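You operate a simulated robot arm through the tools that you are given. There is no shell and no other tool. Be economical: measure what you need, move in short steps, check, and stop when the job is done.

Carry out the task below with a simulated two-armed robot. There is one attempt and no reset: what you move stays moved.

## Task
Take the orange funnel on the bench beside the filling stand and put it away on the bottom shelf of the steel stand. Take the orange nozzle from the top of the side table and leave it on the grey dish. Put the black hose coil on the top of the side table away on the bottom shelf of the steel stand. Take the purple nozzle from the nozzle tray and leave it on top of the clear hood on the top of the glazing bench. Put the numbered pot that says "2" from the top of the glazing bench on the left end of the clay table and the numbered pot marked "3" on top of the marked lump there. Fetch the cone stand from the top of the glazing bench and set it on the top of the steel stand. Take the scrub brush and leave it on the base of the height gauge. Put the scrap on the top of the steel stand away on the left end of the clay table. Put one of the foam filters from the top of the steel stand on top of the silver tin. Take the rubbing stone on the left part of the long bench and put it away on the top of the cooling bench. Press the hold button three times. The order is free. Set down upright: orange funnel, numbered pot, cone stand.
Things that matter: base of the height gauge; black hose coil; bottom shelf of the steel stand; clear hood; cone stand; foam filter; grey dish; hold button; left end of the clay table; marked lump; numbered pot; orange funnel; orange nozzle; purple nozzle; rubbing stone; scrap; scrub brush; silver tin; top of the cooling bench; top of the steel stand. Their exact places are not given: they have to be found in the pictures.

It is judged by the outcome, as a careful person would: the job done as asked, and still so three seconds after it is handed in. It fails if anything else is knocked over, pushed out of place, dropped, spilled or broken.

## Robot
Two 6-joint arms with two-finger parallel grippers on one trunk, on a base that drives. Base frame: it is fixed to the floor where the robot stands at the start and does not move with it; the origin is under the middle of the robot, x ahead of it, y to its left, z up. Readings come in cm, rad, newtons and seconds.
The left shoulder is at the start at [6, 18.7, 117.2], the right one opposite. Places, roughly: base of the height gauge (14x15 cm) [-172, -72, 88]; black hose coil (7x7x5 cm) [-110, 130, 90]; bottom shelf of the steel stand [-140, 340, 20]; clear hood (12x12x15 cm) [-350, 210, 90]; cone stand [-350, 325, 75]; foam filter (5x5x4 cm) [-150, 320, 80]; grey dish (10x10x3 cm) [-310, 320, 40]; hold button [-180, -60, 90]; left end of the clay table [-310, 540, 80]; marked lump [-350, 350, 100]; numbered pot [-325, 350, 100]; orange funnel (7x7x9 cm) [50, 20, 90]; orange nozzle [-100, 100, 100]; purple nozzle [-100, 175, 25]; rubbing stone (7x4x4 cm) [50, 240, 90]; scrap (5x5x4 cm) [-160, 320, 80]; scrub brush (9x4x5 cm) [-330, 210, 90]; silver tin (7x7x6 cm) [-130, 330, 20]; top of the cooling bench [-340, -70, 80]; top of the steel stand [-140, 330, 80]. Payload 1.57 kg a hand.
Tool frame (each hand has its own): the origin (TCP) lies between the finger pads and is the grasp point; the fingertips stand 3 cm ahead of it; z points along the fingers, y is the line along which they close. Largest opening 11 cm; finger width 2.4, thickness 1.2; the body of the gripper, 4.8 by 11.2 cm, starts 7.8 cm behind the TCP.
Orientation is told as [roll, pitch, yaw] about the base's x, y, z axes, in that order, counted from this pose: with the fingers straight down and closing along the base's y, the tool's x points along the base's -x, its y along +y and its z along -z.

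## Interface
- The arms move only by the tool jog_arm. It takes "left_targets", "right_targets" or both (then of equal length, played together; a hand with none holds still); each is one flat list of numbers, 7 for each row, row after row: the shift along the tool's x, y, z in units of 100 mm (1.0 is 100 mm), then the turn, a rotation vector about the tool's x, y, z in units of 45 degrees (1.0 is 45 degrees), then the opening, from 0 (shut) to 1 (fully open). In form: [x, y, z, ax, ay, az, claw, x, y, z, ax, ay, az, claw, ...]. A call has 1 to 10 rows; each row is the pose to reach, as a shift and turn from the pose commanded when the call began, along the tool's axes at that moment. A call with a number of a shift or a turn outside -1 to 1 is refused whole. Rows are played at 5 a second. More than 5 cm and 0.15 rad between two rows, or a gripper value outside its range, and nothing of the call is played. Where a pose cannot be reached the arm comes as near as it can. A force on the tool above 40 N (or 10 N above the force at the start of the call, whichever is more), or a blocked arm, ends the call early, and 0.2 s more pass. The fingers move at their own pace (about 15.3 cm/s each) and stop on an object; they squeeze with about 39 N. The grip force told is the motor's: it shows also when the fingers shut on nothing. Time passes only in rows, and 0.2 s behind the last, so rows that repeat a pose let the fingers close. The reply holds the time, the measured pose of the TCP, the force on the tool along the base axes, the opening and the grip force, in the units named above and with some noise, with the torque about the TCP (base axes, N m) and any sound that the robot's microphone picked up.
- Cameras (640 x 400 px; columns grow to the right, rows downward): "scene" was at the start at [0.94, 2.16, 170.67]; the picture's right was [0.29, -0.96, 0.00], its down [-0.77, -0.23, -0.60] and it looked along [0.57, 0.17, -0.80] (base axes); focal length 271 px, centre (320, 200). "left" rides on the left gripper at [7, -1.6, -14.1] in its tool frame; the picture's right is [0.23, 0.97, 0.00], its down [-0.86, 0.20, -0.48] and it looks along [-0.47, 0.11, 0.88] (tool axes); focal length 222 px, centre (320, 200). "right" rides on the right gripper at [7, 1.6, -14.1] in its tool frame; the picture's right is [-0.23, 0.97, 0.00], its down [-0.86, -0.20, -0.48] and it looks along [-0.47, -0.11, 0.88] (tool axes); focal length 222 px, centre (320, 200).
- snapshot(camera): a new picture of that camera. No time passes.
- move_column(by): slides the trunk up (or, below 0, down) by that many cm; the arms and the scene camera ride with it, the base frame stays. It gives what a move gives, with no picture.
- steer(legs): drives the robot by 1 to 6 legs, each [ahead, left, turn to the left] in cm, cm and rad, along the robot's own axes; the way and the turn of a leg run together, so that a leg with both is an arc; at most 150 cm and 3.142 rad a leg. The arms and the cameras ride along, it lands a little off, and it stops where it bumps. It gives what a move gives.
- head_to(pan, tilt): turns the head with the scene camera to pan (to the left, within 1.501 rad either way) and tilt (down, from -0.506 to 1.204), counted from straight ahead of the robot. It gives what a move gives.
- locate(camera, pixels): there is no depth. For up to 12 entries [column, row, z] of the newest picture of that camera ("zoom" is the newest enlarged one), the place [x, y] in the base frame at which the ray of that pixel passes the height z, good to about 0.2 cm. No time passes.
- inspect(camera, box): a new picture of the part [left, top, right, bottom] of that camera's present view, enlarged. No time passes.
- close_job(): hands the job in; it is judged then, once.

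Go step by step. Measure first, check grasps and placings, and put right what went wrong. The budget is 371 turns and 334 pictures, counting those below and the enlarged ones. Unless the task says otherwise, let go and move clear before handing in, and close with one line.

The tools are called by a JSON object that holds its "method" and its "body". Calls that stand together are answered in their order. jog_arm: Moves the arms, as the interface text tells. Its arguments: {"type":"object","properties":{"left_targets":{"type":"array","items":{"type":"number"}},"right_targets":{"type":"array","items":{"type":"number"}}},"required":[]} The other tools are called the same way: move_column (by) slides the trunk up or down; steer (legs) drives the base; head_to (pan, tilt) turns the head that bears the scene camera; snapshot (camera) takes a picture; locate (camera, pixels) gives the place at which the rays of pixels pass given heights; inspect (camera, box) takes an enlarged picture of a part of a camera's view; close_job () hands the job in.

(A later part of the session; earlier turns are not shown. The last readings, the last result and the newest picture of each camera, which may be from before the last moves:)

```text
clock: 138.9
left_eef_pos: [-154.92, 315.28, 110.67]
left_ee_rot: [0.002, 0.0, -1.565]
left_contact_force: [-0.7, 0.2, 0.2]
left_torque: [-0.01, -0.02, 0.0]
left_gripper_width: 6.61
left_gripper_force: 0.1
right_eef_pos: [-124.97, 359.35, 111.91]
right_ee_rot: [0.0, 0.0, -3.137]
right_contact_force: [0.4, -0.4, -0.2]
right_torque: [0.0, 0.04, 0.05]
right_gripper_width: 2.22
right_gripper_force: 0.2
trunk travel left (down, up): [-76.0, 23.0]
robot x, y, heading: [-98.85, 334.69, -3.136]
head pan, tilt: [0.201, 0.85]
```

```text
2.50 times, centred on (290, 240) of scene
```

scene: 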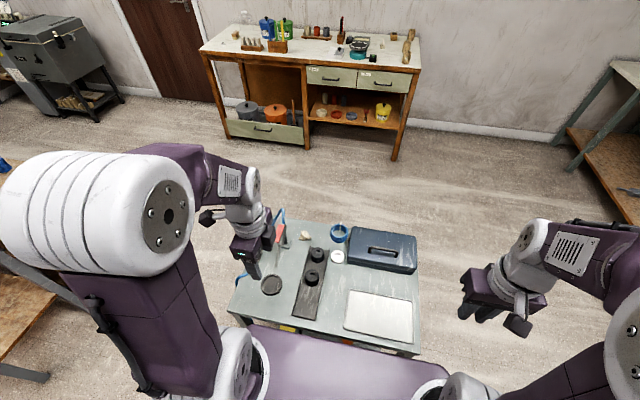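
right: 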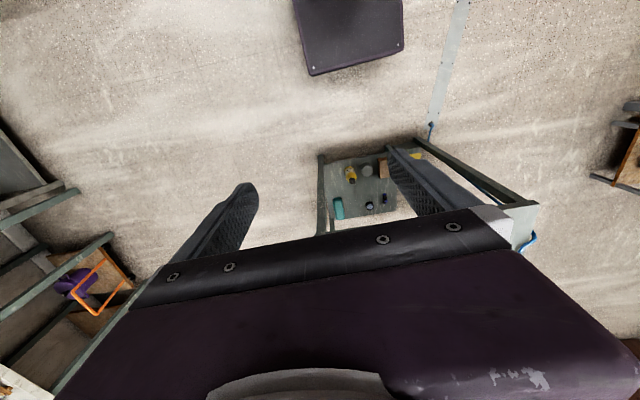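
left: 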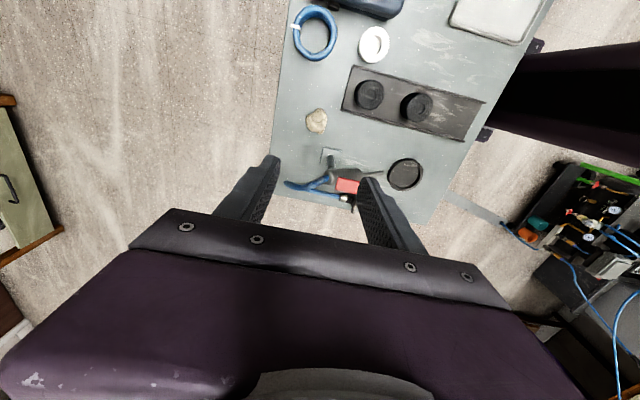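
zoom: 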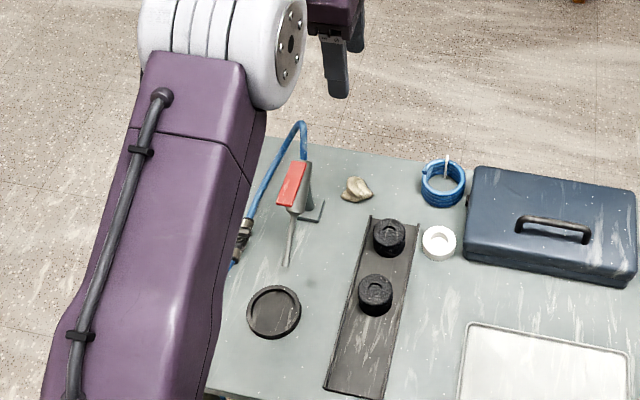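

The gun's height matters for my forearm; triangulate its red top (zoom (300,162), left (348,183)) and the hose apex.

{"method": "locate", "body": {"camera": "zoom", "pixels": [[305, 163, 88], [305, 163, 92], [305, 163, 96], [300, 122, 90], [300, 122, 95], [300, 122, 100], [355, 190, 82]]}}

{"method": "locate", "body": {"camera": "left", "pixels": [[338, 183, 88], [338, 183, 92], [338, 183, 96], [288, 183, 90], [288, 183, 95], [288, 183, 100], [316, 121, 82], [316, 121, 80]]}}

{"method": "inspect", "body": {"camera": "left", "box": [260, 80, 420, 220]}}

```text
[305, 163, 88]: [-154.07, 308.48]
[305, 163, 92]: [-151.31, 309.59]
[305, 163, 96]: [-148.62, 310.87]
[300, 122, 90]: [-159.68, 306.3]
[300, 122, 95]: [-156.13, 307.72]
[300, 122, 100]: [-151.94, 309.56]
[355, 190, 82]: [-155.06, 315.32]
```

```text
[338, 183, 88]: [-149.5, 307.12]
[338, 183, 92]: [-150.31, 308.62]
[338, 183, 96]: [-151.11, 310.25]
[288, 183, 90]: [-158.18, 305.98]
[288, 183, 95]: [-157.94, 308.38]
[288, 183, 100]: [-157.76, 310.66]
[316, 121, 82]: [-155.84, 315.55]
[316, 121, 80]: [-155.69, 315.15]
```

```text
2.86 times, centred on (340, 150) of left
```

zoom: 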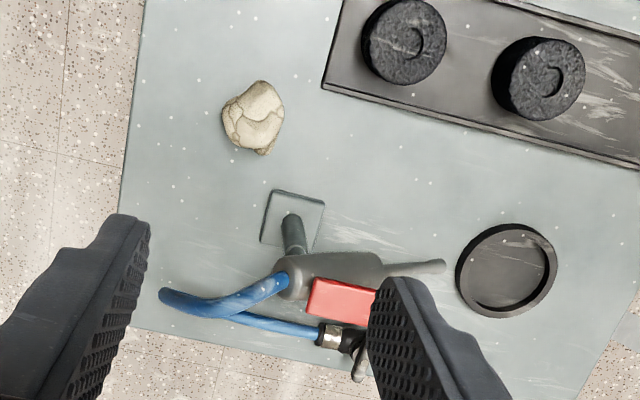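

Gun top z≈93 at y≈308. To keep the forearm away from it, I shift the base 14 cm to +y and bring the hand back over the scrap.

{"method": "steer", "body": {"legs": [[0, -14, 0]]}}

{"method": "jog_arm", "body": {"left_targets": [-0.45, 0, 0, 0, 0, 0, 0.6, -0.9, 0, 0, 0, 0, 0, 0.6, -1, 0, 0.3, 0, 0, 0, 0.6]}}

{"method": "jog_arm", "body": {"left_targets": [-0.38, 0, 0.3, 0, 0, 0, 0.6]}}

{"method": "snapshot", "body": {"camera": "left"}}

{"method": "snapshot", "body": {"camera": "scene"}}

```text
clock: 140.3
left_eef_pos: [-154.92, 329.54, 110.55]
left_ee_rot: [0.001, 0.002, -1.571]
left_contact_force: [-0.2, -0.9, -0.4]
left_torque: [-0.02, -0.03, 0.04]
left_gripper_width: 6.63
left_gripper_force: 0.1
right_eef_pos: [-125.09, 373.16, 111.98]
right_ee_rot: [-0.002, 0.0, -3.141]
right_contact_force: [-0.3, -0.2, 0.6]
right_torque: [0.01, -0.02, 0.0]
right_gripper_width: 2.23
right_gripper_force: 0.0
trunk travel left (down, up): [-76.0, 23.0]
robot x, y, heading: [-98.64, 348.11, -3.143]
head pan, tilt: [0.201, 0.85]
```

```text
clock: 141.1
left_eef_pos: [-154.76, 319.68, 107.76]
left_ee_rot: [0.001, -0.003, -1.571]
left_contact_force: [0.9, -0.8, -0.5]
left_torque: [-0.03, 0.0, 0.04]
left_gripper_width: 6.6
left_gripper_force: 0.1
right_eef_pos: [-125.04, 373.51, 111.79]
right_ee_rot: [0.002, -0.002, -3.141]
right_contact_force: [-0.5, 0.7, 0.2]
right_torque: [-0.02, -0.04, 0.01]
right_gripper_width: 2.21
right_gripper_force: 0.1
trunk travel left (down, up): [-76.0, 23.0]
robot x, y, heading: [-98.46, 348.19, -3.143]
head pan, tilt: [0.201, 0.85]
```

```text
clock: 141.5
left_eef_pos: [-154.82, 315.61, 104.56]
left_ee_rot: [0.001, 0.002, -1.571]
left_contact_force: [-1.2, 1.0, 0.1]
left_torque: [0.03, -0.04, 0.01]
left_gripper_width: 6.63
left_gripper_force: 0.1
right_eef_pos: [-125.13, 373.12, 111.87]
right_ee_rot: [-0.003, 0.003, -3.142]
right_contact_force: [0.0, -1.0, -0.8]
right_torque: [0.08, -0.01, -0.01]
right_gripper_width: 2.21
right_gripper_force: 0.0
trunk travel left (down, up): [-76.0, 23.0]
robot x, y, heading: [-98.74, 348.28, -3.138]
head pan, tilt: [0.201, 0.85]
```

```text
250 pictures are left
```

left: 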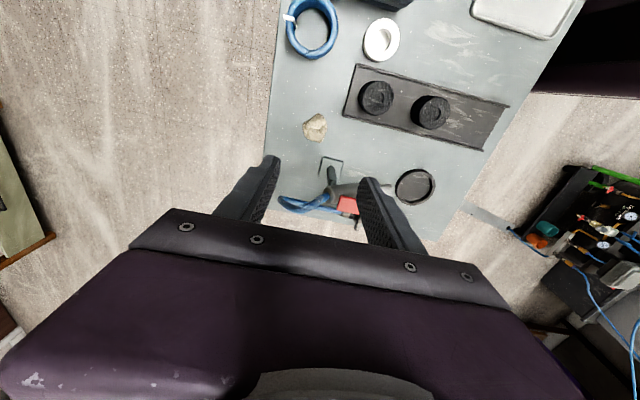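

```text
249 pictures are left
```

scene: 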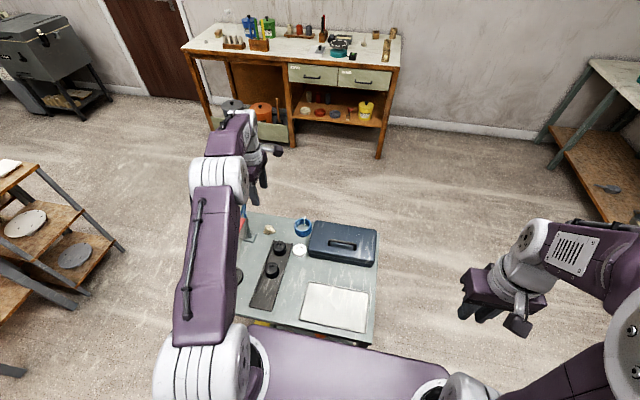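

{"method": "locate", "body": {"camera": "left", "pixels": [[315, 128, 82], [303, 130, 81], [327, 126, 81]]}}

{"method": "jog_arm", "body": {"left_targets": [0, -0.04, 0.4, 0, 0, 0, 0.6, 0, -0.04, 0.8, 0, 0, 0, 0.6, 0, -0.04, 1, 0, 0, 0, 0.6]}}

{"method": "snapshot", "body": {"camera": "left"}}

{"method": "snapshot", "body": {"camera": "scene"}}

```text
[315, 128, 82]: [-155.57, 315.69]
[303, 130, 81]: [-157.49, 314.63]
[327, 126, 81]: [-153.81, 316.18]
```

```text
clock: 142.3
left_eef_pos: [-155.46, 315.91, 94.86]
left_ee_rot: [0.001, 0.0, -1.572]
left_contact_force: [0.1, 1.0, -0.2]
left_torque: [0.0, -0.03, 0.01]
left_gripper_width: 6.6
left_gripper_force: 0.1
right_eef_pos: [-125.03, 373.38, 111.85]
right_ee_rot: [0.001, -0.001, -3.142]
right_contact_force: [-0.8, -0.4, -1.0]
right_torque: [-0.03, -0.02, -0.03]
right_gripper_width: 2.2
right_gripper_force: 0.1
trunk travel left (down, up): [-76.0, 23.0]
robot x, y, heading: [-98.59, 348.31, -3.144]
head pan, tilt: [0.201, 0.85]
```

```text
248 pictures are left
```

left: 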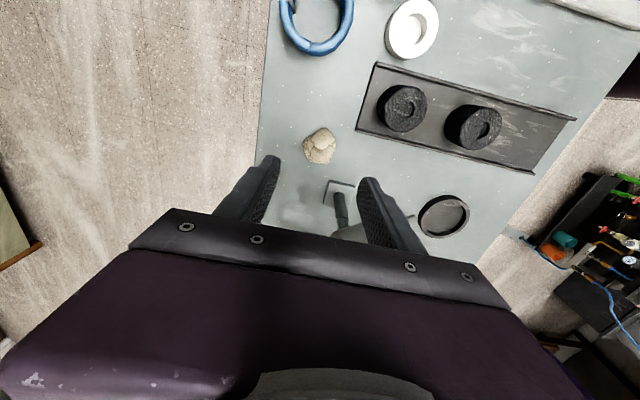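

```text
247 pictures are left
```

scene: 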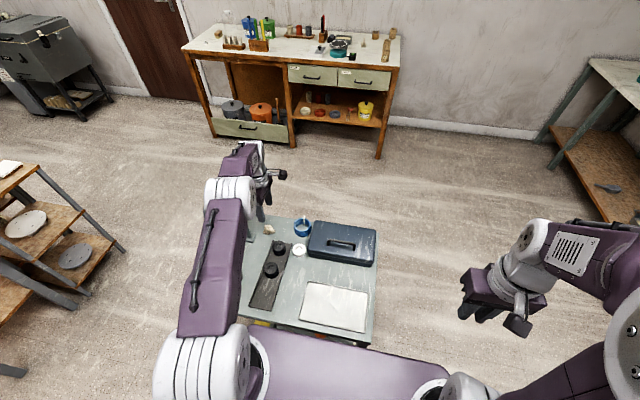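

Continue down to TCP z≈83.7 and close.

{"method": "jog_arm", "body": {"left_targets": [-0.02, 0, 0.4, 0, 0, 0, 0.6, -0.02, 0, 0.8, 0, 0, 0, 0.6, -0.02, 0, 1, 0, 0, 0, 0.6]}}

{"method": "jog_arm", "body": {"left_targets": [0, 0, 0.1, 0, 0, 0, 0.6, 0, 0, 0.15, 0, 0, 0, 0.6]}}

{"method": "snapshot", "body": {"camera": "left"}}

```text
clock: 143.1
left_eef_pos: [-154.94, 315.5, 85.09]
left_ee_rot: [0.0, -0.001, -1.57]
left_contact_force: [-1.2, -0.8, -0.1]
left_torque: [0.0, -0.03, 0.0]
left_gripper_width: 6.63
left_gripper_force: 0.1
left hand out of reach, approached as far as the arm can: row 3
right_eef_pos: [-125.09, 373.4, 111.89]
right_ee_rot: [0.002, 0.0, -3.141]
right_contact_force: [0.8, -0.2, -0.6]
right_torque: [0.0, 0.04, 0.01]
right_gripper_width: 2.2
right_gripper_force: 0.0
trunk travel left (down, up): [-76.0, 23.0]
robot x, y, heading: [-98.19, 348.78, -3.144]
head pan, tilt: [0.201, 0.85]
```

```text
clock: 143.7
left_eef_pos: [-154.49, 315.83, 83.31]
left_ee_rot: [0.003, 0.001, -1.57]
left_contact_force: [0.2, -0.9, 0.5]
left_torque: [-0.01, -0.01, 0.02]
left_gripper_width: 6.59
left_gripper_force: 0.1
left hand out of reach, approached as far as the arm can: row 2
right_eef_pos: [-125.08, 373.47, 111.87]
right_ee_rot: [0.0, -0.001, -3.141]
right_contact_force: [-0.1, -0.4, -0.1]
right_torque: [-0.02, 0.0, 0.04]
right_gripper_width: 2.22
right_gripper_force: 0.1
trunk travel left (down, up): [-76.0, 23.0]
robot x, y, heading: [-98.35, 348.09, -3.137]
head pan, tilt: [0.201, 0.85]
```

```text
246 pictures are left
```

left: 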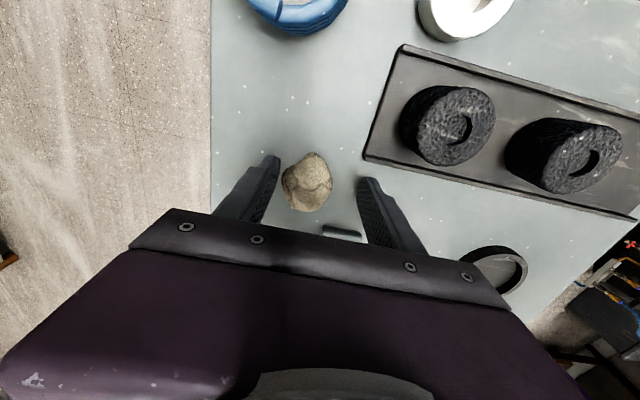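

The arm is at full stretch but the scrap is between the fingers. Close and lift.

{"method": "jog_arm", "body": {"left_targets": [0, 0, 0, 0, 0, 0, 0.1, 0, 0, 0, 0, 0, 0, 0.1, 0, 0, 0, 0, 0, 0, 0.1]}}

{"method": "jog_arm", "body": {"left_targets": [0, 0, -0.3, 0, 0, 0, 0.1, 0.1, 0.1, -0.7, 0, 0, 0, 0.1, 0.1, 0.2, -1, 0, 0, 0, 0.1]}}

{"method": "snapshot", "body": {"camera": "left"}}

```text
clock: 144.5
left_eef_pos: [-154.53, 315.84, 83.39]
left_ee_rot: [0.001, -0.001, -1.571]
left_contact_force: [0.3, 0.2, 0.3]
left_torque: [-0.01, 0.04, 0.01]
left_gripper_width: 3.87
left_gripper_force: 38.9
right_eef_pos: [-125.02, 373.43, 111.86]
right_ee_rot: [0.0, -0.001, -3.142]
right_contact_force: [0.1, -0.1, -0.2]
right_torque: [-0.05, -0.02, -0.02]
right_gripper_width: 2.2
right_gripper_force: 0.1
trunk travel left (down, up): [-76.0, 23.0]
robot x, y, heading: [-98.73, 348.5, -3.144]
head pan, tilt: [0.201, 0.85]
```

```text
clock: 145.3
left_eef_pos: [-152.63, 316.77, 93.41]
left_ee_rot: [0.002, 0.001, -1.57]
left_contact_force: [0.1, 0.3, -0.1]
left_torque: [0.02, 0.03, -0.02]
left_gripper_width: 3.82
left_gripper_force: 39.1
right_eef_pos: [-124.91, 373.35, 111.83]
right_ee_rot: [0.001, -0.002, -3.142]
right_contact_force: [-0.1, 0.4, 0.1]
right_torque: [0.04, 0.05, 0.0]
right_gripper_width: 2.22
right_gripper_force: 0.1
trunk travel left (down, up): [-76.0, 23.0]
robot x, y, heading: [-98.41, 347.98, -3.138]
head pan, tilt: [0.201, 0.85]
```

```text
245 pictures are left
```

left: 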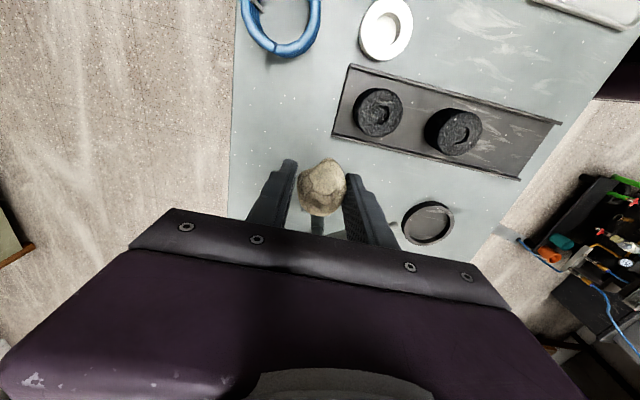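

Scrap held. Raise, pull back, and restore the hand yaw.

{"method": "jog_arm", "body": {"left_targets": [0, 0.1, -0.45, 0, 0, 0, 0.1, 0, 0.3, -0.85, 0, 0, 0, 0.1, 0, 0.7, -1, 0, 0, 0, 0.1, 0, 1, -1, 0, 0, 0, 0.1]}}

{"method": "jog_arm", "body": {"left_targets": [0, 0.4, -0.2, 0, 0, 0, 0.1, 0, 0.8, -0.4, 0, 0, 0, 0.1, 0, 1, -0.4, 0, 0, 0, 0.1]}}

{"method": "jog_arm", "body": {"left_targets": [0, 0, 0, 0, 0, 0.19, 0.1, 0, 0, 0, 0, 0, 0.38, 0.1, 0, 0, 0, 0, 0, 0.57, 0.1, 0, 0, 0, 0, 0, 0.76, 0.1, 0, 0, 0, 0, 0, 0.95, 0.1, 0, 0, 0, 0, 0, 1, 0.1]}}

{"method": "jog_arm", "body": {"left_targets": [0, 0, 0, 0, 0, 0.19, 0.1, 0, 0, 0, 0, 0, 0.38, 0.1, 0, 0, 0, 0, 0, 0.57, 0.1, 0, 0, 0, 0, 0, 0.76, 0.1, 0, 0, 0, 0, 0, 0.95, 0.1, 0, 0, 0, 0, 0, 1, 0.1]}}

{"method": "steer", "body": {"legs": [[-30, 0, 0], [0, -60, 0]]}}

{"method": "head_to", "body": {"pan": -0.5, "tilt": 0.5}}

{"method": "snapshot", "body": {"camera": "scene"}}

```text
clock: 146.3
left_eef_pos: [-142.63, 316.76, 103.55]
left_ee_rot: [0.0, 0.0, -1.569]
left_contact_force: [-0.7, 0.7, -0.2]
left_torque: [0.0, 0.04, -0.02]
left_gripper_width: 3.85
left_gripper_force: 39.2
right_eef_pos: [-124.94, 373.25, 112.01]
right_ee_rot: [-0.002, 0.0, -3.143]
right_contact_force: [0.3, -0.1, 0.2]
right_torque: [-0.01, 0.0, 0.01]
right_gripper_width: 2.23
right_gripper_force: 0.1
trunk travel left (down, up): [-76.0, 23.0]
robot x, y, heading: [-98.77, 348.49, -3.142]
head pan, tilt: [0.201, 0.85]
```

```text
clock: 147.1
left_eef_pos: [-132.79, 316.93, 107.33]
left_ee_rot: [0.001, -0.001, -1.571]
left_contact_force: [0.6, 0.4, -0.4]
left_torque: [0.02, -0.01, -0.01]
left_gripper_width: 3.83
left_gripper_force: 39.1
right_eef_pos: [-125.17, 373.44, 111.88]
right_ee_rot: [0.001, 0.001, -3.142]
right_contact_force: [-0.4, -0.7, 0.1]
right_torque: [-0.01, -0.01, 0.01]
right_gripper_width: 2.21
right_gripper_force: 0.0
trunk travel left (down, up): [-76.0, 23.0]
robot x, y, heading: [-98.4, 348.12, -3.138]
head pan, tilt: [0.201, 0.85]
```

```text
clock: 148.5
left_eef_pos: [-132.67, 316.66, 107.33]
left_ee_rot: [0.0, 0.0, -2.358]
left_contact_force: [0.1, 0.7, -1.4]
left_torque: [-0.01, -0.04, 0.0]
left_gripper_width: 3.84
left_gripper_force: 38.9
right_eef_pos: [-125.03, 373.38, 111.8]
right_ee_rot: [0.0, 0.0, -3.142]
right_contact_force: [-0.6, -0.2, 0.1]
right_torque: [0.0, -0.01, -0.02]
right_gripper_width: 2.22
right_gripper_force: 0.1
trunk travel left (down, up): [-76.0, 23.0]
robot x, y, heading: [-98.57, 348.75, -3.141]
head pan, tilt: [0.201, 0.85]
```

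```text
clock: 149.9
left_eef_pos: [-132.64, 316.83, 107.35]
left_ee_rot: [0.0, 0.001, 3.141]
left_contact_force: [0.1, 0.7, -0.8]
left_torque: [0.01, 0.0, -0.04]
left_gripper_width: 3.81
left_gripper_force: 39.3
right_eef_pos: [-125.04, 373.44, 111.94]
right_ee_rot: [0.0, 0.002, -3.141]
right_contact_force: [0.0, -0.7, -0.2]
right_torque: [-0.01, 0.01, 0.02]
right_gripper_width: 2.18
right_gripper_force: 0.0
trunk travel left (down, up): [-76.0, 23.0]
robot x, y, heading: [-98.69, 348.43, -3.14]
head pan, tilt: [0.201, 0.85]
```

```text
clock: 154.8
left_eef_pos: [-103.31, 375.07, 107.34]
left_ee_rot: [-0.001, 0.003, -3.137]
left_contact_force: [-0.1, 0.6, -0.3]
left_torque: [0.05, -0.01, -0.02]
left_gripper_width: 3.8
left_gripper_force: 38.7
right_eef_pos: [-95.89, 431.66, 111.98]
right_ee_rot: [-0.002, 0.001, -3.138]
right_contact_force: [-0.3, 0.1, 0.4]
right_torque: [0.0, 0.03, 0.03]
right_gripper_width: 2.16
right_gripper_force: 0.2
trunk travel left (down, up): [-76.0, 23.0]
robot x, y, heading: [-69.33, 406.81, -3.135]
head pan, tilt: [0.201, 0.85]
```

```text
clock: 155.9
left_eef_pos: [-103.25, 375.16, 107.35]
left_ee_rot: [0.0, 0.003, -3.135]
left_contact_force: [-0.7, -0.9, -0.9]
left_torque: [0.02, -0.01, 0.02]
left_gripper_width: 3.8
left_gripper_force: 38.7
right_eef_pos: [-95.92, 431.66, 111.96]
right_ee_rot: [0.0, 0.001, -3.136]
right_contact_force: [0.6, -0.2, 0.5]
right_torque: [0.0, 0.0, 0.0]
right_gripper_width: 2.2
right_gripper_force: 0.1
trunk travel left (down, up): [-76.0, 23.0]
robot x, y, heading: [-69.26, 407.09, -3.136]
head pan, tilt: [-0.499, 0.499]
```

```text
244 pictures are left
```

scene: 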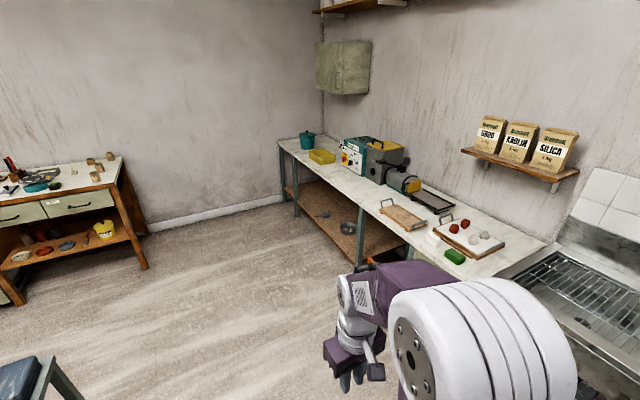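

The clay table runs along the far wall (its left end near the teal pot), with the glazing bench on the left. I'll drive towards the glazing bench's right end to find the pots.

{"method": "steer", "body": {"legs": [[0, -15, 0], [150, 0, 0], [20, 35, 0]]}}

{"method": "head_to", "body": {"pan": 0.2, "tilt": 0.75}}

{"method": "snapshot", "body": {"camera": "scene"}}

```text
clock: 166.3
left_eef_pos: [-271.75, 356.89, 107.32]
left_ee_rot: [0.0, 0.001, 3.129]
left_contact_force: [-0.1, 0.1, -0.8]
left_torque: [0.01, 0.02, -0.03]
left_gripper_width: 3.72
left_gripper_force: 39.4
right_eef_pos: [-263.31, 413.2, 111.98]
right_ee_rot: [0.001, 0.0, 3.128]
right_contact_force: [-0.7, -0.5, 0.9]
right_torque: [-0.03, -0.02, 0.01]
right_gripper_width: 2.2
right_gripper_force: 0.1
trunk travel left (down, up): [-76.0, 23.0]
robot x, y, heading: [-237.1, 387.69, 3.128]
head pan, tilt: [-0.499, 0.499]
```

```text
clock: 167.3
left_eef_pos: [-271.8, 356.74, 107.38]
left_ee_rot: [0.0, 0.001, 3.128]
left_contact_force: [0.4, -1.0, -1.0]
left_torque: [-0.01, -0.01, -0.04]
left_gripper_width: 3.76
left_gripper_force: 38.6
right_eef_pos: [-263.32, 413.23, 111.84]
right_ee_rot: [-0.001, 0.0, 3.127]
right_contact_force: [0.5, 0.0, 0.1]
right_torque: [-0.03, 0.0, -0.02]
right_gripper_width: 2.22
right_gripper_force: 0.1
trunk travel left (down, up): [-76.0, 23.0]
robot x, y, heading: [-237.28, 387.6, 3.132]
head pan, tilt: [0.201, 0.75]
```

```text
243 pictures are left
```

scene: 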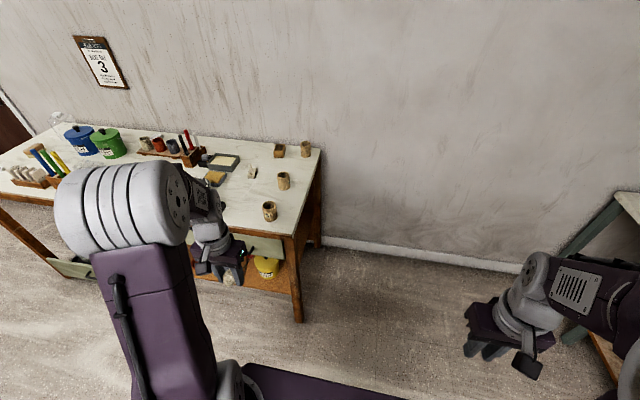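

{"method": "inspect", "body": {"camera": "scene", "box": [190, 120, 330, 240]}}

{"method": "locate", "body": {"camera": "zoom", "pixels": [[362, 460, 88], [430, 300, 88]]}}

{"method": "inspect", "body": {"camera": "scene", "box": [0, 100, 220, 240]}}

```text
3.33 times, centred on (260, 180) of scene
```

zoom: 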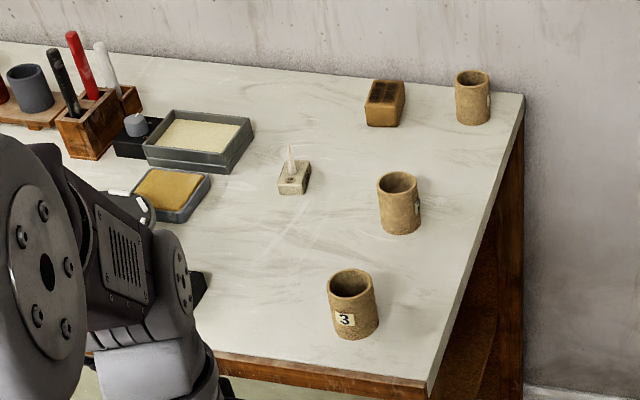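

```text
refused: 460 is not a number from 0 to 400
```

```text
2.86 times, centred on (110, 170) of scene
```

zoom: 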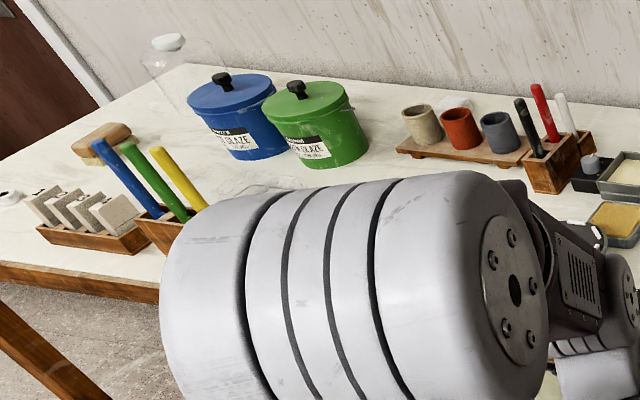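

Pot "3" is the front one (label at zoom (345,320)). I need the other pots' labels and the lump's mark, so I locate items and go around nearer.

{"method": "inspect", "body": {"camera": "scene", "box": [190, 120, 330, 240]}}

{"method": "locate", "body": {"camera": "zoom", "pixels": [[428, 388, 88], [428, 388, 84], [355, 330, 84], [355, 330, 88], [400, 225, 84], [472, 118, 84], [385, 122, 84], [294, 190, 84], [522, 96, 84], [522, 96, 88]]}}

```text
3.33 times, centred on (260, 180) of scene
```

zoom: 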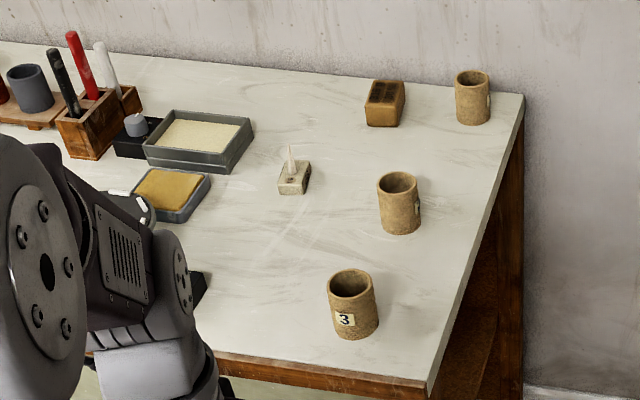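

```text
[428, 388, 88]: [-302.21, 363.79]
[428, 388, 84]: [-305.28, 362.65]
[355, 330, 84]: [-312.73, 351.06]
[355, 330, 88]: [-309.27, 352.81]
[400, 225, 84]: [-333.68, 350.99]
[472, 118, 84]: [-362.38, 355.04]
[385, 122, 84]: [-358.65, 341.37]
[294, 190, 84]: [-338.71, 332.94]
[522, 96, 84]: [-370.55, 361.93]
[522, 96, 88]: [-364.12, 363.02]
```

Bench end edge y≈363, front x≈-304. I'll stand at the bench's right end facing it, where both hands reach the pots and the labels show.

{"method": "steer", "body": {"legs": [[0, -27, 0], [95, 0, 0], [0, 0, 1.575]]}}

{"method": "head_to", "body": {"pan": 0, "tilt": 0.85}}

{"method": "snapshot", "body": {"camera": "scene"}}

{"method": "inspect", "body": {"camera": "scene", "box": [200, 120, 440, 280]}}

```text
clock: 175.4
left_eef_pos: [-342.63, 372.39, 107.54]
left_ee_rot: [-0.003, -0.005, -2.619]
left_contact_force: [0.4, 0.1, -1.2]
left_torque: [-0.02, 0.01, 0.02]
left_gripper_width: 3.63
left_gripper_force: 39.2
right_eef_pos: [-363.43, 425.31, 111.89]
right_ee_rot: [0.004, 0.014, -2.629]
right_contact_force: [23.3, 0.8, 8.0]
right_torque: [0.28, 3.45, -0.9]
right_gripper_width: 2.2
right_gripper_force: 0.0
trunk travel left (down, up): [-76.0, 23.0]
robot x, y, heading: [-329.05, 416.74, -2.62]
head pan, tilt: [0.201, 0.75]
stopped in leg 3: the force on the tool passed its limit (the readings are from after the stop); the commanded pose is now the measured one
```

```text
clock: 176.2
left_eef_pos: [-342.54, 372.4, 107.48]
left_ee_rot: [-0.002, -0.006, -2.618]
left_contact_force: [1.0, 0.1, -0.3]
left_torque: [0.01, 0.01, 0.0]
left_gripper_width: 3.56
left_gripper_force: 39.3
right_eef_pos: [-363.49, 425.37, 112.01]
right_ee_rot: [0.006, 0.013, -2.63]
right_contact_force: [30.6, 0.6, -0.8]
right_torque: [-0.17, 3.89, -1.18]
right_gripper_width: 2.19
right_gripper_force: 0.1
trunk travel left (down, up): [-76.0, 23.0]
robot x, y, heading: [-329.25, 417.01, -2.616]
head pan, tilt: [0.0, 0.85]
```

```text
239 pictures are left
```

scene: 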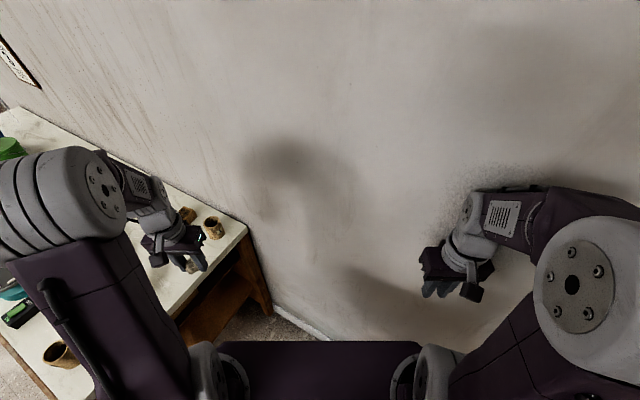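

```text
2.50 times, centred on (320, 200) of scene
```

zoom: 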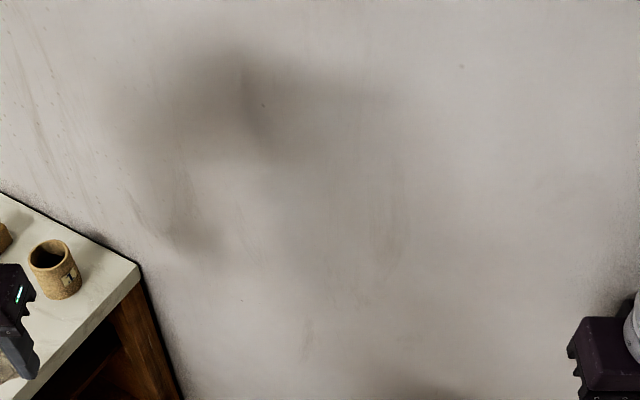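

The right hand touched the wall while turning (nothing moved). Back off by 25 cm in +x, then finish turning.

{"method": "steer", "body": {"legs": [[-21.7, 12.4, 0], [0, 0, 1.05]]}}

{"method": "snapshot", "body": {"camera": "scene"}}

{"method": "inspect", "body": {"camera": "scene", "box": [220, 120, 420, 280]}}

```text
clock: 180.6
left_eef_pos: [-273.83, 381.73, 107.38]
left_ee_rot: [0.0, 0.001, -1.602]
left_contact_force: [-0.3, 0.8, -1.2]
left_torque: [0.02, -0.03, 0.01]
left_gripper_width: 3.52
left_gripper_force: 39.1
right_eef_pos: [-329.97, 391.56, 111.77]
right_ee_rot: [0.008, 0.016, -1.609]
right_contact_force: [0.4, -1.0, 0.2]
right_torque: [-0.01, 0.02, -0.01]
right_gripper_width: 2.21
right_gripper_force: 0.0
trunk travel left (down, up): [-76.0, 23.0]
robot x, y, heading: [-304.2, 416.6, -1.6]
head pan, tilt: [0.0, 0.85]
```

```text
237 pictures are left
```

scene: 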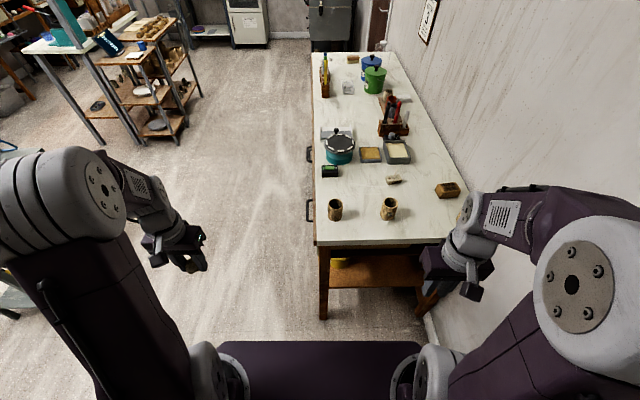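

```text
2.50 times, centred on (320, 200) of scene
```

zoom: 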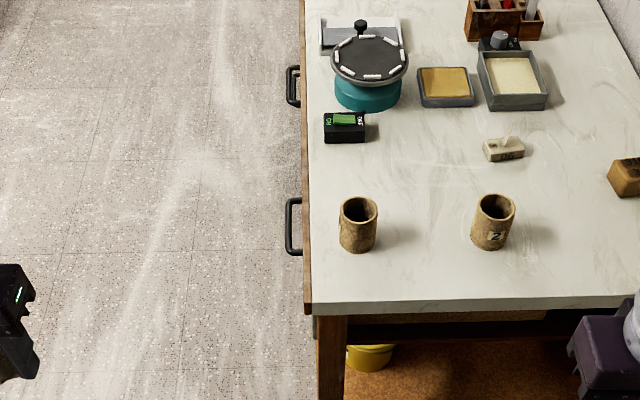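

The middle pot is "2" and the front one "3"; the brown block at the right is the marked lump. I move closer so the right hand reaches all three.

{"method": "steer", "body": {"legs": [[0, -9, 0.03], [20, 0, 0]]}}

{"method": "jog_arm", "body": {"right_targets": [0, 0.2, 0, 0, 0, 0, 0.7]}}

{"method": "head_to", "body": {"pan": -0.1, "tilt": 0.95}}

{"method": "snapshot", "body": {"camera": "scene"}}

{"method": "snapshot", "body": {"camera": "right"}}

```text
clock: 182.9
left_eef_pos: [-281.75, 363.08, 107.4]
left_ee_rot: [0.0, -0.001, -1.567]
left_contact_force: [0.2, -0.3, -1.4]
left_torque: [0.03, -0.01, 0.0]
left_gripper_width: 3.53
left_gripper_force: 39.2
right_eef_pos: [-338.27, 370.97, 111.76]
right_ee_rot: [0.007, 0.012, -1.578]
right_contact_force: [-0.2, 0.5, -0.5]
right_torque: [-0.02, 0.01, 0.02]
right_gripper_width: 2.19
right_gripper_force: 0.1
trunk travel left (down, up): [-76.0, 23.0]
robot x, y, heading: [-313.52, 396.76, -1.568]
head pan, tilt: [0.0, 0.85]
```

```text
clock: 183.3
left_eef_pos: [-281.61, 363.02, 107.36]
left_ee_rot: [-0.002, 0.0, -1.567]
left_contact_force: [0.6, 0.1, -1.3]
left_torque: [-0.01, 0.05, -0.04]
left_gripper_width: 3.51
left_gripper_force: 39.1
right_eef_pos: [-335.96, 370.91, 111.9]
right_ee_rot: [0.005, 0.015, -1.577]
right_contact_force: [-0.2, 0.3, 0.3]
right_torque: [-0.01, 0.02, -0.03]
right_gripper_width: 7.68
right_gripper_force: 0.0
trunk travel left (down, up): [-76.0, 23.0]
robot x, y, heading: [-313.49, 397.07, -1.569]
head pan, tilt: [0.0, 0.85]
```

```text
clock: 184.0
left_eef_pos: [-281.77, 362.9, 107.34]
left_ee_rot: [-0.001, 0.001, -1.567]
left_contact_force: [-0.6, 0.6, -1.3]
left_torque: [-0.01, -0.03, -0.02]
left_gripper_width: 3.54
left_gripper_force: 38.8
right_eef_pos: [-336.08, 370.89, 111.69]
right_ee_rot: [0.006, 0.016, -1.578]
right_contact_force: [-0.6, 0.1, -0.2]
right_torque: [0.01, -0.01, 0.0]
right_gripper_width: 7.7
right_gripper_force: 0.0
trunk travel left (down, up): [-76.0, 23.0]
robot x, y, heading: [-313.32, 397.16, -1.562]
head pan, tilt: [-0.099, 0.949]
```

```text
235 pictures are left
```

scene: 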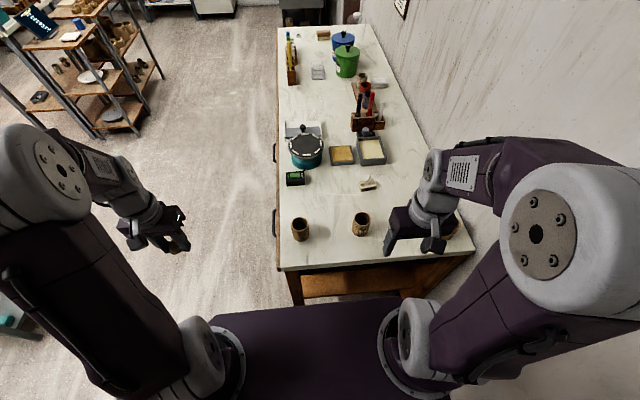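

```text
234 pictures are left
```

right: 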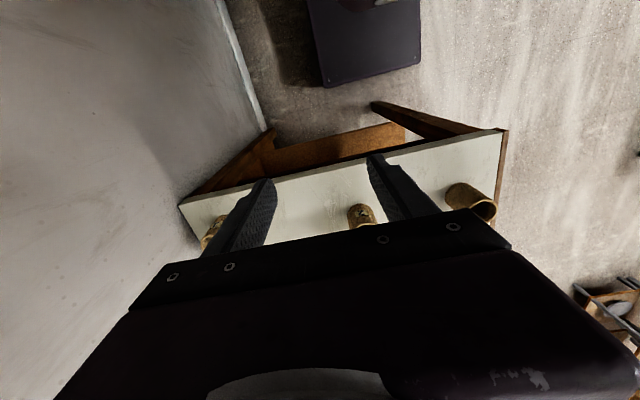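

Triangulate pot 3, pot 2 and the bench height from both cameras.

{"method": "inspect", "body": {"camera": "scene", "box": [260, 150, 480, 290]}}

{"method": "locate", "body": {"camera": "zoom", "pixels": [[114, 208, 90], [114, 208, 93], [118, 258, 84], [118, 258, 87], [292, 194, 90], [292, 194, 93], [83, 345, 84], [83, 345, 87], [556, 205, 90]]}}

{"method": "locate", "body": {"camera": "right", "pixels": [[483, 209, 90], [483, 209, 93], [361, 212, 90], [361, 212, 93], [505, 131, 84], [505, 131, 87]]}}

```text
2.86 times, centred on (370, 220) of scene
```

zoom: 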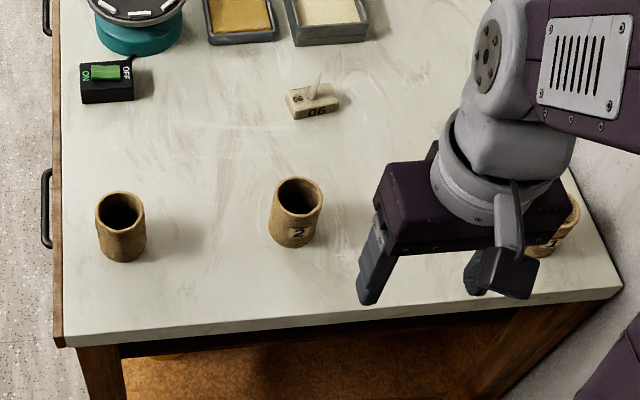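

```text
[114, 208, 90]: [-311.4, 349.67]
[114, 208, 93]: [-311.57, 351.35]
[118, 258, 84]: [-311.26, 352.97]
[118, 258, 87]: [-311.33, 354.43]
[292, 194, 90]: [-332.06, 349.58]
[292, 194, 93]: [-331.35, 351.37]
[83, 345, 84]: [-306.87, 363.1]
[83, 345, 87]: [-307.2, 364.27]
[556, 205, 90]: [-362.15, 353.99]
```

```text
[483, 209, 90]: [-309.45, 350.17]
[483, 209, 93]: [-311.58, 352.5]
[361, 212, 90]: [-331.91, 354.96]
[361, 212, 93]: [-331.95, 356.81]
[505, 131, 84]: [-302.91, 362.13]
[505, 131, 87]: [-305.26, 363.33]
```

Pot 3 ≈(-311.4, 351.5), pot 2 ≈(-331.7, 351.2), tops z≈92.5. Move the right hand above pot 3.

{"method": "jog_arm", "body": {"right_targets": [-0.3, 0.35, 0, 0, 0, 0, 0.7, -0.6, 0.7, 0, 0, 0, 0, 0.7, -0.9, 1, 0, 0, 0, 0, 0.7]}}

{"method": "jog_arm", "body": {"right_targets": [-0.3, 0.35, 0, 0, 0, 0, 0.7, -0.6, 0.7, 0, 0, 0, 0, 0.7, -0.9, 1, 0.2, 0, 0, 0, 0.7]}}

{"method": "jog_arm", "body": {"right_targets": [-0.1, 0.45, 0.1, 0, 0, 0, 0.7]}}

{"method": "snapshot", "body": {"camera": "right"}}

{"method": "inspect", "body": {"camera": "scene", "box": [260, 150, 480, 290]}}

```text
clock: 184.8
left_eef_pos: [-281.71, 362.82, 107.33]
left_ee_rot: [-0.001, 0.001, -1.57]
left_contact_force: [-0.5, 0.9, -0.8]
left_torque: [0.01, 0.03, -0.03]
left_gripper_width: 3.51
left_gripper_force: 38.9
right_eef_pos: [-325.83, 361.65, 111.41]
right_ee_rot: [0.008, 0.017, -1.577]
right_contact_force: [-0.6, -0.2, -0.1]
right_torque: [0.03, -0.03, 0.01]
right_gripper_width: 7.69
right_gripper_force: 0.2
trunk travel left (down, up): [-76.0, 23.0]
robot x, y, heading: [-313.35, 396.47, -1.572]
head pan, tilt: [-0.099, 0.949]
```

```text
clock: 185.6
left_eef_pos: [-281.71, 362.82, 107.37]
left_ee_rot: [-0.001, 0.003, -1.571]
left_contact_force: [0.5, 0.1, -1.2]
left_torque: [0.02, 0.01, 0.01]
left_gripper_width: 3.5
left_gripper_force: 38.8
right_eef_pos: [-315.78, 352.38, 109.33]
right_ee_rot: [0.008, 0.018, -1.578]
right_contact_force: [0.5, -0.2, -0.2]
right_torque: [0.03, -0.03, 0.02]
right_gripper_width: 7.68
right_gripper_force: 0.0
trunk travel left (down, up): [-76.0, 23.0]
robot x, y, heading: [-313.59, 396.9, -1.571]
head pan, tilt: [-0.099, 0.949]
```

```text
clock: 186.0
left_eef_pos: [-281.56, 362.85, 107.36]
left_ee_rot: [-0.001, 0.002, -1.567]
left_contact_force: [0.4, -0.5, -1.7]
left_torque: [0.03, 0.05, 0.01]
left_gripper_width: 3.53
left_gripper_force: 38.7
right_eef_pos: [-311.59, 351.66, 108.58]
right_ee_rot: [0.004, 0.017, -1.579]
right_contact_force: [-0.2, -0.4, 0.6]
right_torque: [0.0, 0.02, -0.02]
right_gripper_width: 7.7
right_gripper_force: 0.1
trunk travel left (down, up): [-76.0, 23.0]
robot x, y, heading: [-313.29, 396.77, -1.569]
head pan, tilt: [-0.099, 0.949]
```

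```text
232 pictures are left
```

right: 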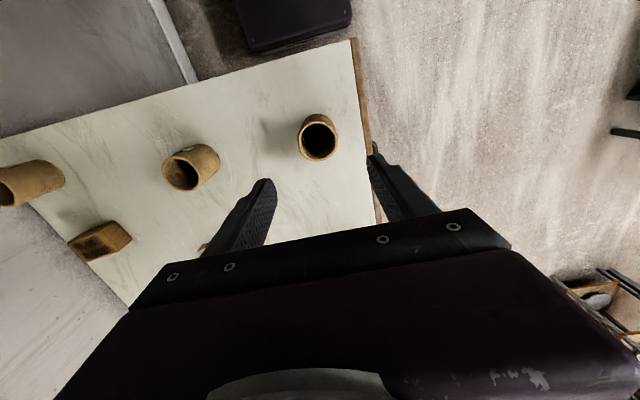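

```text
2.86 times, centred on (370, 220) of scene
```

zoom: 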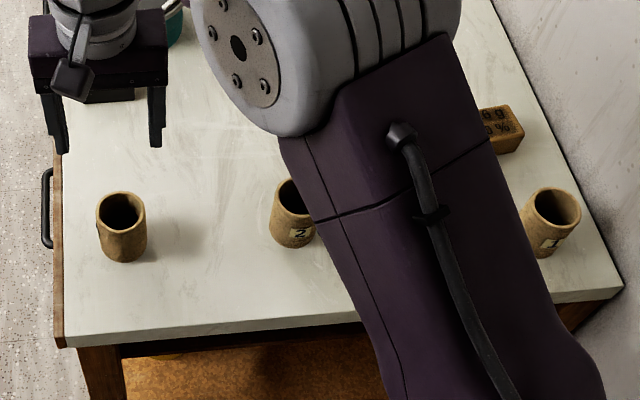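

{"method": "locate", "body": {"camera": "right", "pixels": [[318, 138, 92], [318, 138, 93], [190, 168, 92], [97, 242, 90], [97, 242, 91], [97, 242, 92], [32, 182, 92]]}}

{"method": "locate", "body": {"camera": "zoom", "pixels": [[121, 208, 92], [121, 208, 93], [500, 116, 90], [500, 116, 91], [500, 116, 92], [556, 208, 92], [500, 152, 87]]}}

```text
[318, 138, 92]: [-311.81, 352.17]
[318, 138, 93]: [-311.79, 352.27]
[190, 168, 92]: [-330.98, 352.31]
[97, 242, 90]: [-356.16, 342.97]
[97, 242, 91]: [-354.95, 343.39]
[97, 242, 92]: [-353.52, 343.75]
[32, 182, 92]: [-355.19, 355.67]
```

```text
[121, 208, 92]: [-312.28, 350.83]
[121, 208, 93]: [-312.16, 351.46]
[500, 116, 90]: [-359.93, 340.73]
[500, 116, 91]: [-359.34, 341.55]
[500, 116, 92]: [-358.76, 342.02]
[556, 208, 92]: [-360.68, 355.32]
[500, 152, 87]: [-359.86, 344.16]
```

Pot 3 at (-312.0, 351.7). Descend around it and grip.

{"method": "jog_arm", "body": {"right_targets": [0, -0.04, 0.4, 0, 0, 0, 0.72, 0, -0.04, 0.8, 0, 0, 0, 0.72, 0, -0.04, 1, 0, 0, 0, 0.72]}}

{"method": "snapshot", "body": {"camera": "right"}}

{"method": "jog_arm", "body": {"right_targets": [0, 0, 0.4, 0, 0, 0, 0.72, 0, 0, 0.75, 0, 0, 0, 0.72]}}

{"method": "snapshot", "body": {"camera": "right"}}

```text
clock: 186.8
left_eef_pos: [-281.79, 362.91, 107.51]
left_ee_rot: [0.0, 0.002, -1.568]
left_contact_force: [0.4, 1.0, -0.3]
left_torque: [0.02, -0.05, -0.01]
left_gripper_width: 3.49
left_gripper_force: 38.8
right_eef_pos: [-312.13, 351.83, 98.67]
right_ee_rot: [0.007, 0.017, -1.578]
right_contact_force: [0.3, 0.2, -1.4]
right_torque: [0.05, 0.02, 0.01]
right_gripper_width: 7.93
right_gripper_force: 0.0
trunk travel left (down, up): [-76.0, 23.0]
robot x, y, heading: [-313.33, 396.79, -1.566]
head pan, tilt: [-0.099, 0.949]
```

```text
230 pictures are left
```

right: 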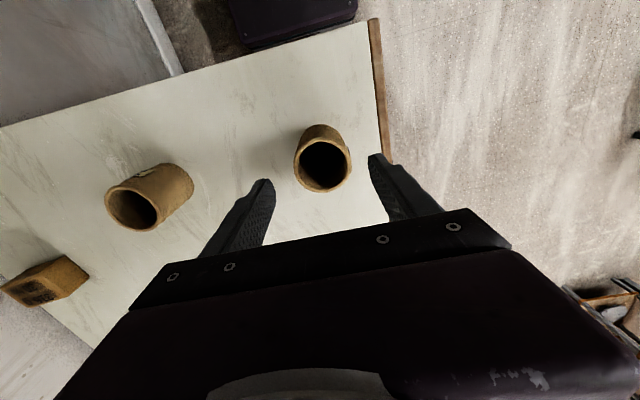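

```text
clock: 187.4
left_eef_pos: [-281.77, 362.85, 107.27]
left_ee_rot: [-0.001, 0.003, -1.569]
left_contact_force: [-0.3, 0.1, 0.2]
left_torque: [0.01, -0.02, 0.0]
left_gripper_width: 3.5
left_gripper_force: 39.0
right_eef_pos: [-311.87, 351.56, 91.35]
right_ee_rot: [0.006, 0.015, -1.578]
right_contact_force: [-0.6, 0.0, 0.8]
right_torque: [-0.05, 0.0, 0.01]
right_gripper_width: 7.91
right_gripper_force: 0.1
trunk travel left (down, up): [-76.0, 23.0]
robot x, y, heading: [-313.39, 397.12, -1.567]
head pan, tilt: [-0.099, 0.949]
```

```text
229 pictures are left
```

right: 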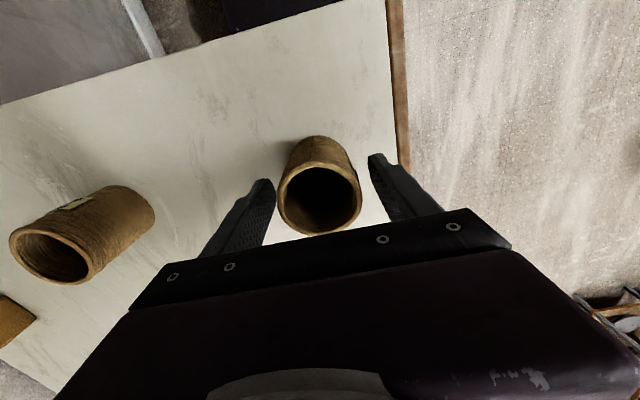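

{"method": "jog_arm", "body": {"right_targets": [0, 0, 0.05, 0, 0, 0, 0.3, 0, 0, 0.05, 0, 0, 0, 0.3, 0, 0, 0.05, 0, 0, 0, 0.3]}}

{"method": "jog_arm", "body": {"right_targets": [0, 0, -0.2, 0, 0, 0, 0.3, 0, 0, -0.6, 0, 0, 0, 0.3, 0, 0, -1, 0, 0, 0, 0.3]}}

{"method": "snapshot", "body": {"camera": "right"}}

```text
clock: 188.2
left_eef_pos: [-281.82, 363.06, 107.43]
left_ee_rot: [0.0, 0.0, -1.566]
left_contact_force: [-0.2, 0.4, -1.0]
left_torque: [0.04, 0.01, 0.02]
left_gripper_width: 3.49
left_gripper_force: 38.8
right_eef_pos: [-311.98, 351.69, 90.96]
right_ee_rot: [0.008, 0.009, -1.578]
right_contact_force: [-2.3, -7.1, 30.9]
right_torque: [-0.21, 0.86, 0.11]
right_gripper_width: 5.53
right_gripper_force: 39.1
trunk travel left (down, up): [-76.0, 23.0]
robot x, y, heading: [-313.23, 396.97, -1.567]
head pan, tilt: [-0.099, 0.949]
```

```text
clock: 189.0
left_eef_pos: [-281.82, 362.85, 107.37]
left_ee_rot: [0.0, 0.002, -1.568]
left_contact_force: [0.6, -0.1, -0.8]
left_torque: [0.01, -0.01, 0.02]
left_gripper_width: 3.51
left_gripper_force: 38.8
right_eef_pos: [-311.87, 351.77, 100.43]
right_ee_rot: [0.005, 0.018, -1.577]
right_contact_force: [0.2, 0.3, -0.7]
right_torque: [-0.01, -0.02, -0.01]
right_gripper_width: 5.51
right_gripper_force: 39.1
trunk travel left (down, up): [-76.0, 23.0]
robot x, y, heading: [-313.29, 396.82, -1.567]
head pan, tilt: [-0.099, 0.949]
```

```text
228 pictures are left
```

right: 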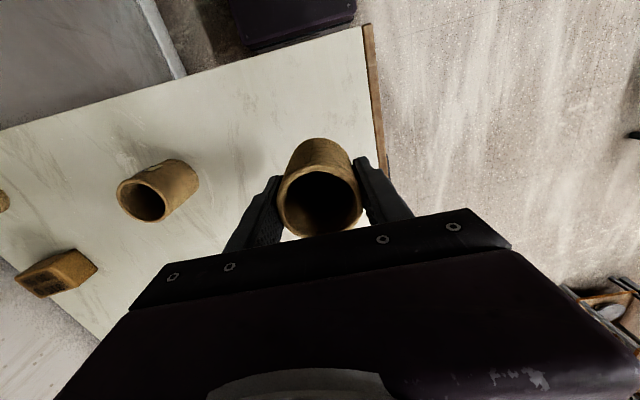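

Lifted; fingertips met the bench at z≈87.9, so the pot's bottom is 3.1 cm below the TCP. Now raise and measure the lump.

{"method": "jog_arm", "body": {"right_targets": [0, -0.3, -0.3, 0, 0, 0, 0.3, 0, -0.7, -0.5, 0, 0, 0, 0.3, 0, -1, -0.5, 0, 0, 0, 0.3]}}

{"method": "jog_arm", "body": {"right_targets": [0, -0.4, 0, 0, 0, 0, 0.3, 0, -0.8, 0, 0, 0, 0, 0.3, 0, -1, 0, 0, 0, 0, 0.3]}}

{"method": "snapshot", "body": {"camera": "right"}}

{"method": "inspect", "body": {"camera": "scene", "box": [320, 130, 480, 260]}}

```text
clock: 189.8
left_eef_pos: [-281.85, 362.86, 107.32]
left_ee_rot: [0.002, 0.002, -1.569]
left_contact_force: [-0.7, 0.3, 0.1]
left_torque: [-0.02, -0.01, 0.02]
left_gripper_width: 3.47
left_gripper_force: 38.7
right_eef_pos: [-322.35, 351.81, 105.62]
right_ee_rot: [0.006, 0.016, -1.576]
right_contact_force: [0.0, -0.1, -0.1]
right_torque: [-0.01, -0.03, 0.01]
right_gripper_width: 5.52
right_gripper_force: 39.0
trunk travel left (down, up): [-76.0, 23.0]
robot x, y, heading: [-313.75, 396.74, -1.569]
head pan, tilt: [-0.099, 0.949]
```

```text
clock: 190.6
left_eef_pos: [-281.69, 362.8, 107.4]
left_ee_rot: [0.0, 0.003, -1.568]
left_contact_force: [-0.5, -0.3, -0.4]
left_torque: [0.04, -0.02, 0.02]
left_gripper_width: 3.52
left_gripper_force: 39.1
right_eef_pos: [-332.14, 351.85, 105.68]
right_ee_rot: [0.007, 0.016, -1.575]
right_contact_force: [-0.1, -0.7, -0.3]
right_torque: [0.01, -0.01, -0.02]
right_gripper_width: 5.55
right_gripper_force: 39.2
trunk travel left (down, up): [-76.0, 23.0]
robot x, y, heading: [-313.16, 396.74, -1.572]
head pan, tilt: [-0.099, 0.949]
```

```text
227 pictures are left
```

right: 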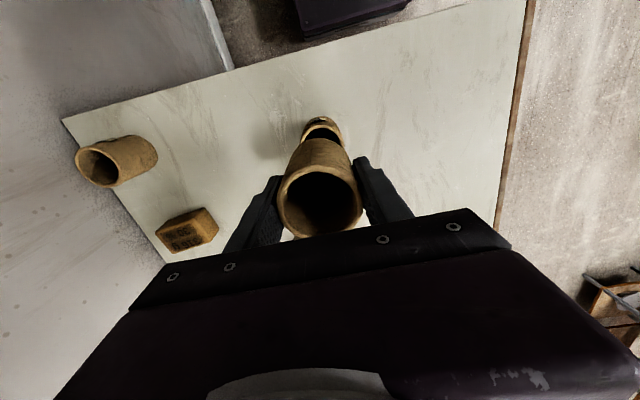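

```text
3.08 times, centred on (400, 195) of scene
```

zoom: 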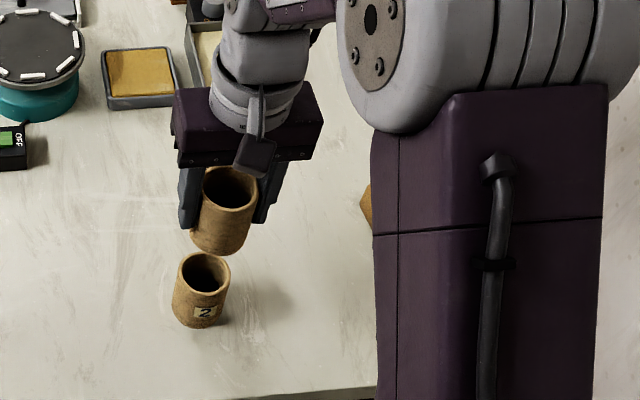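

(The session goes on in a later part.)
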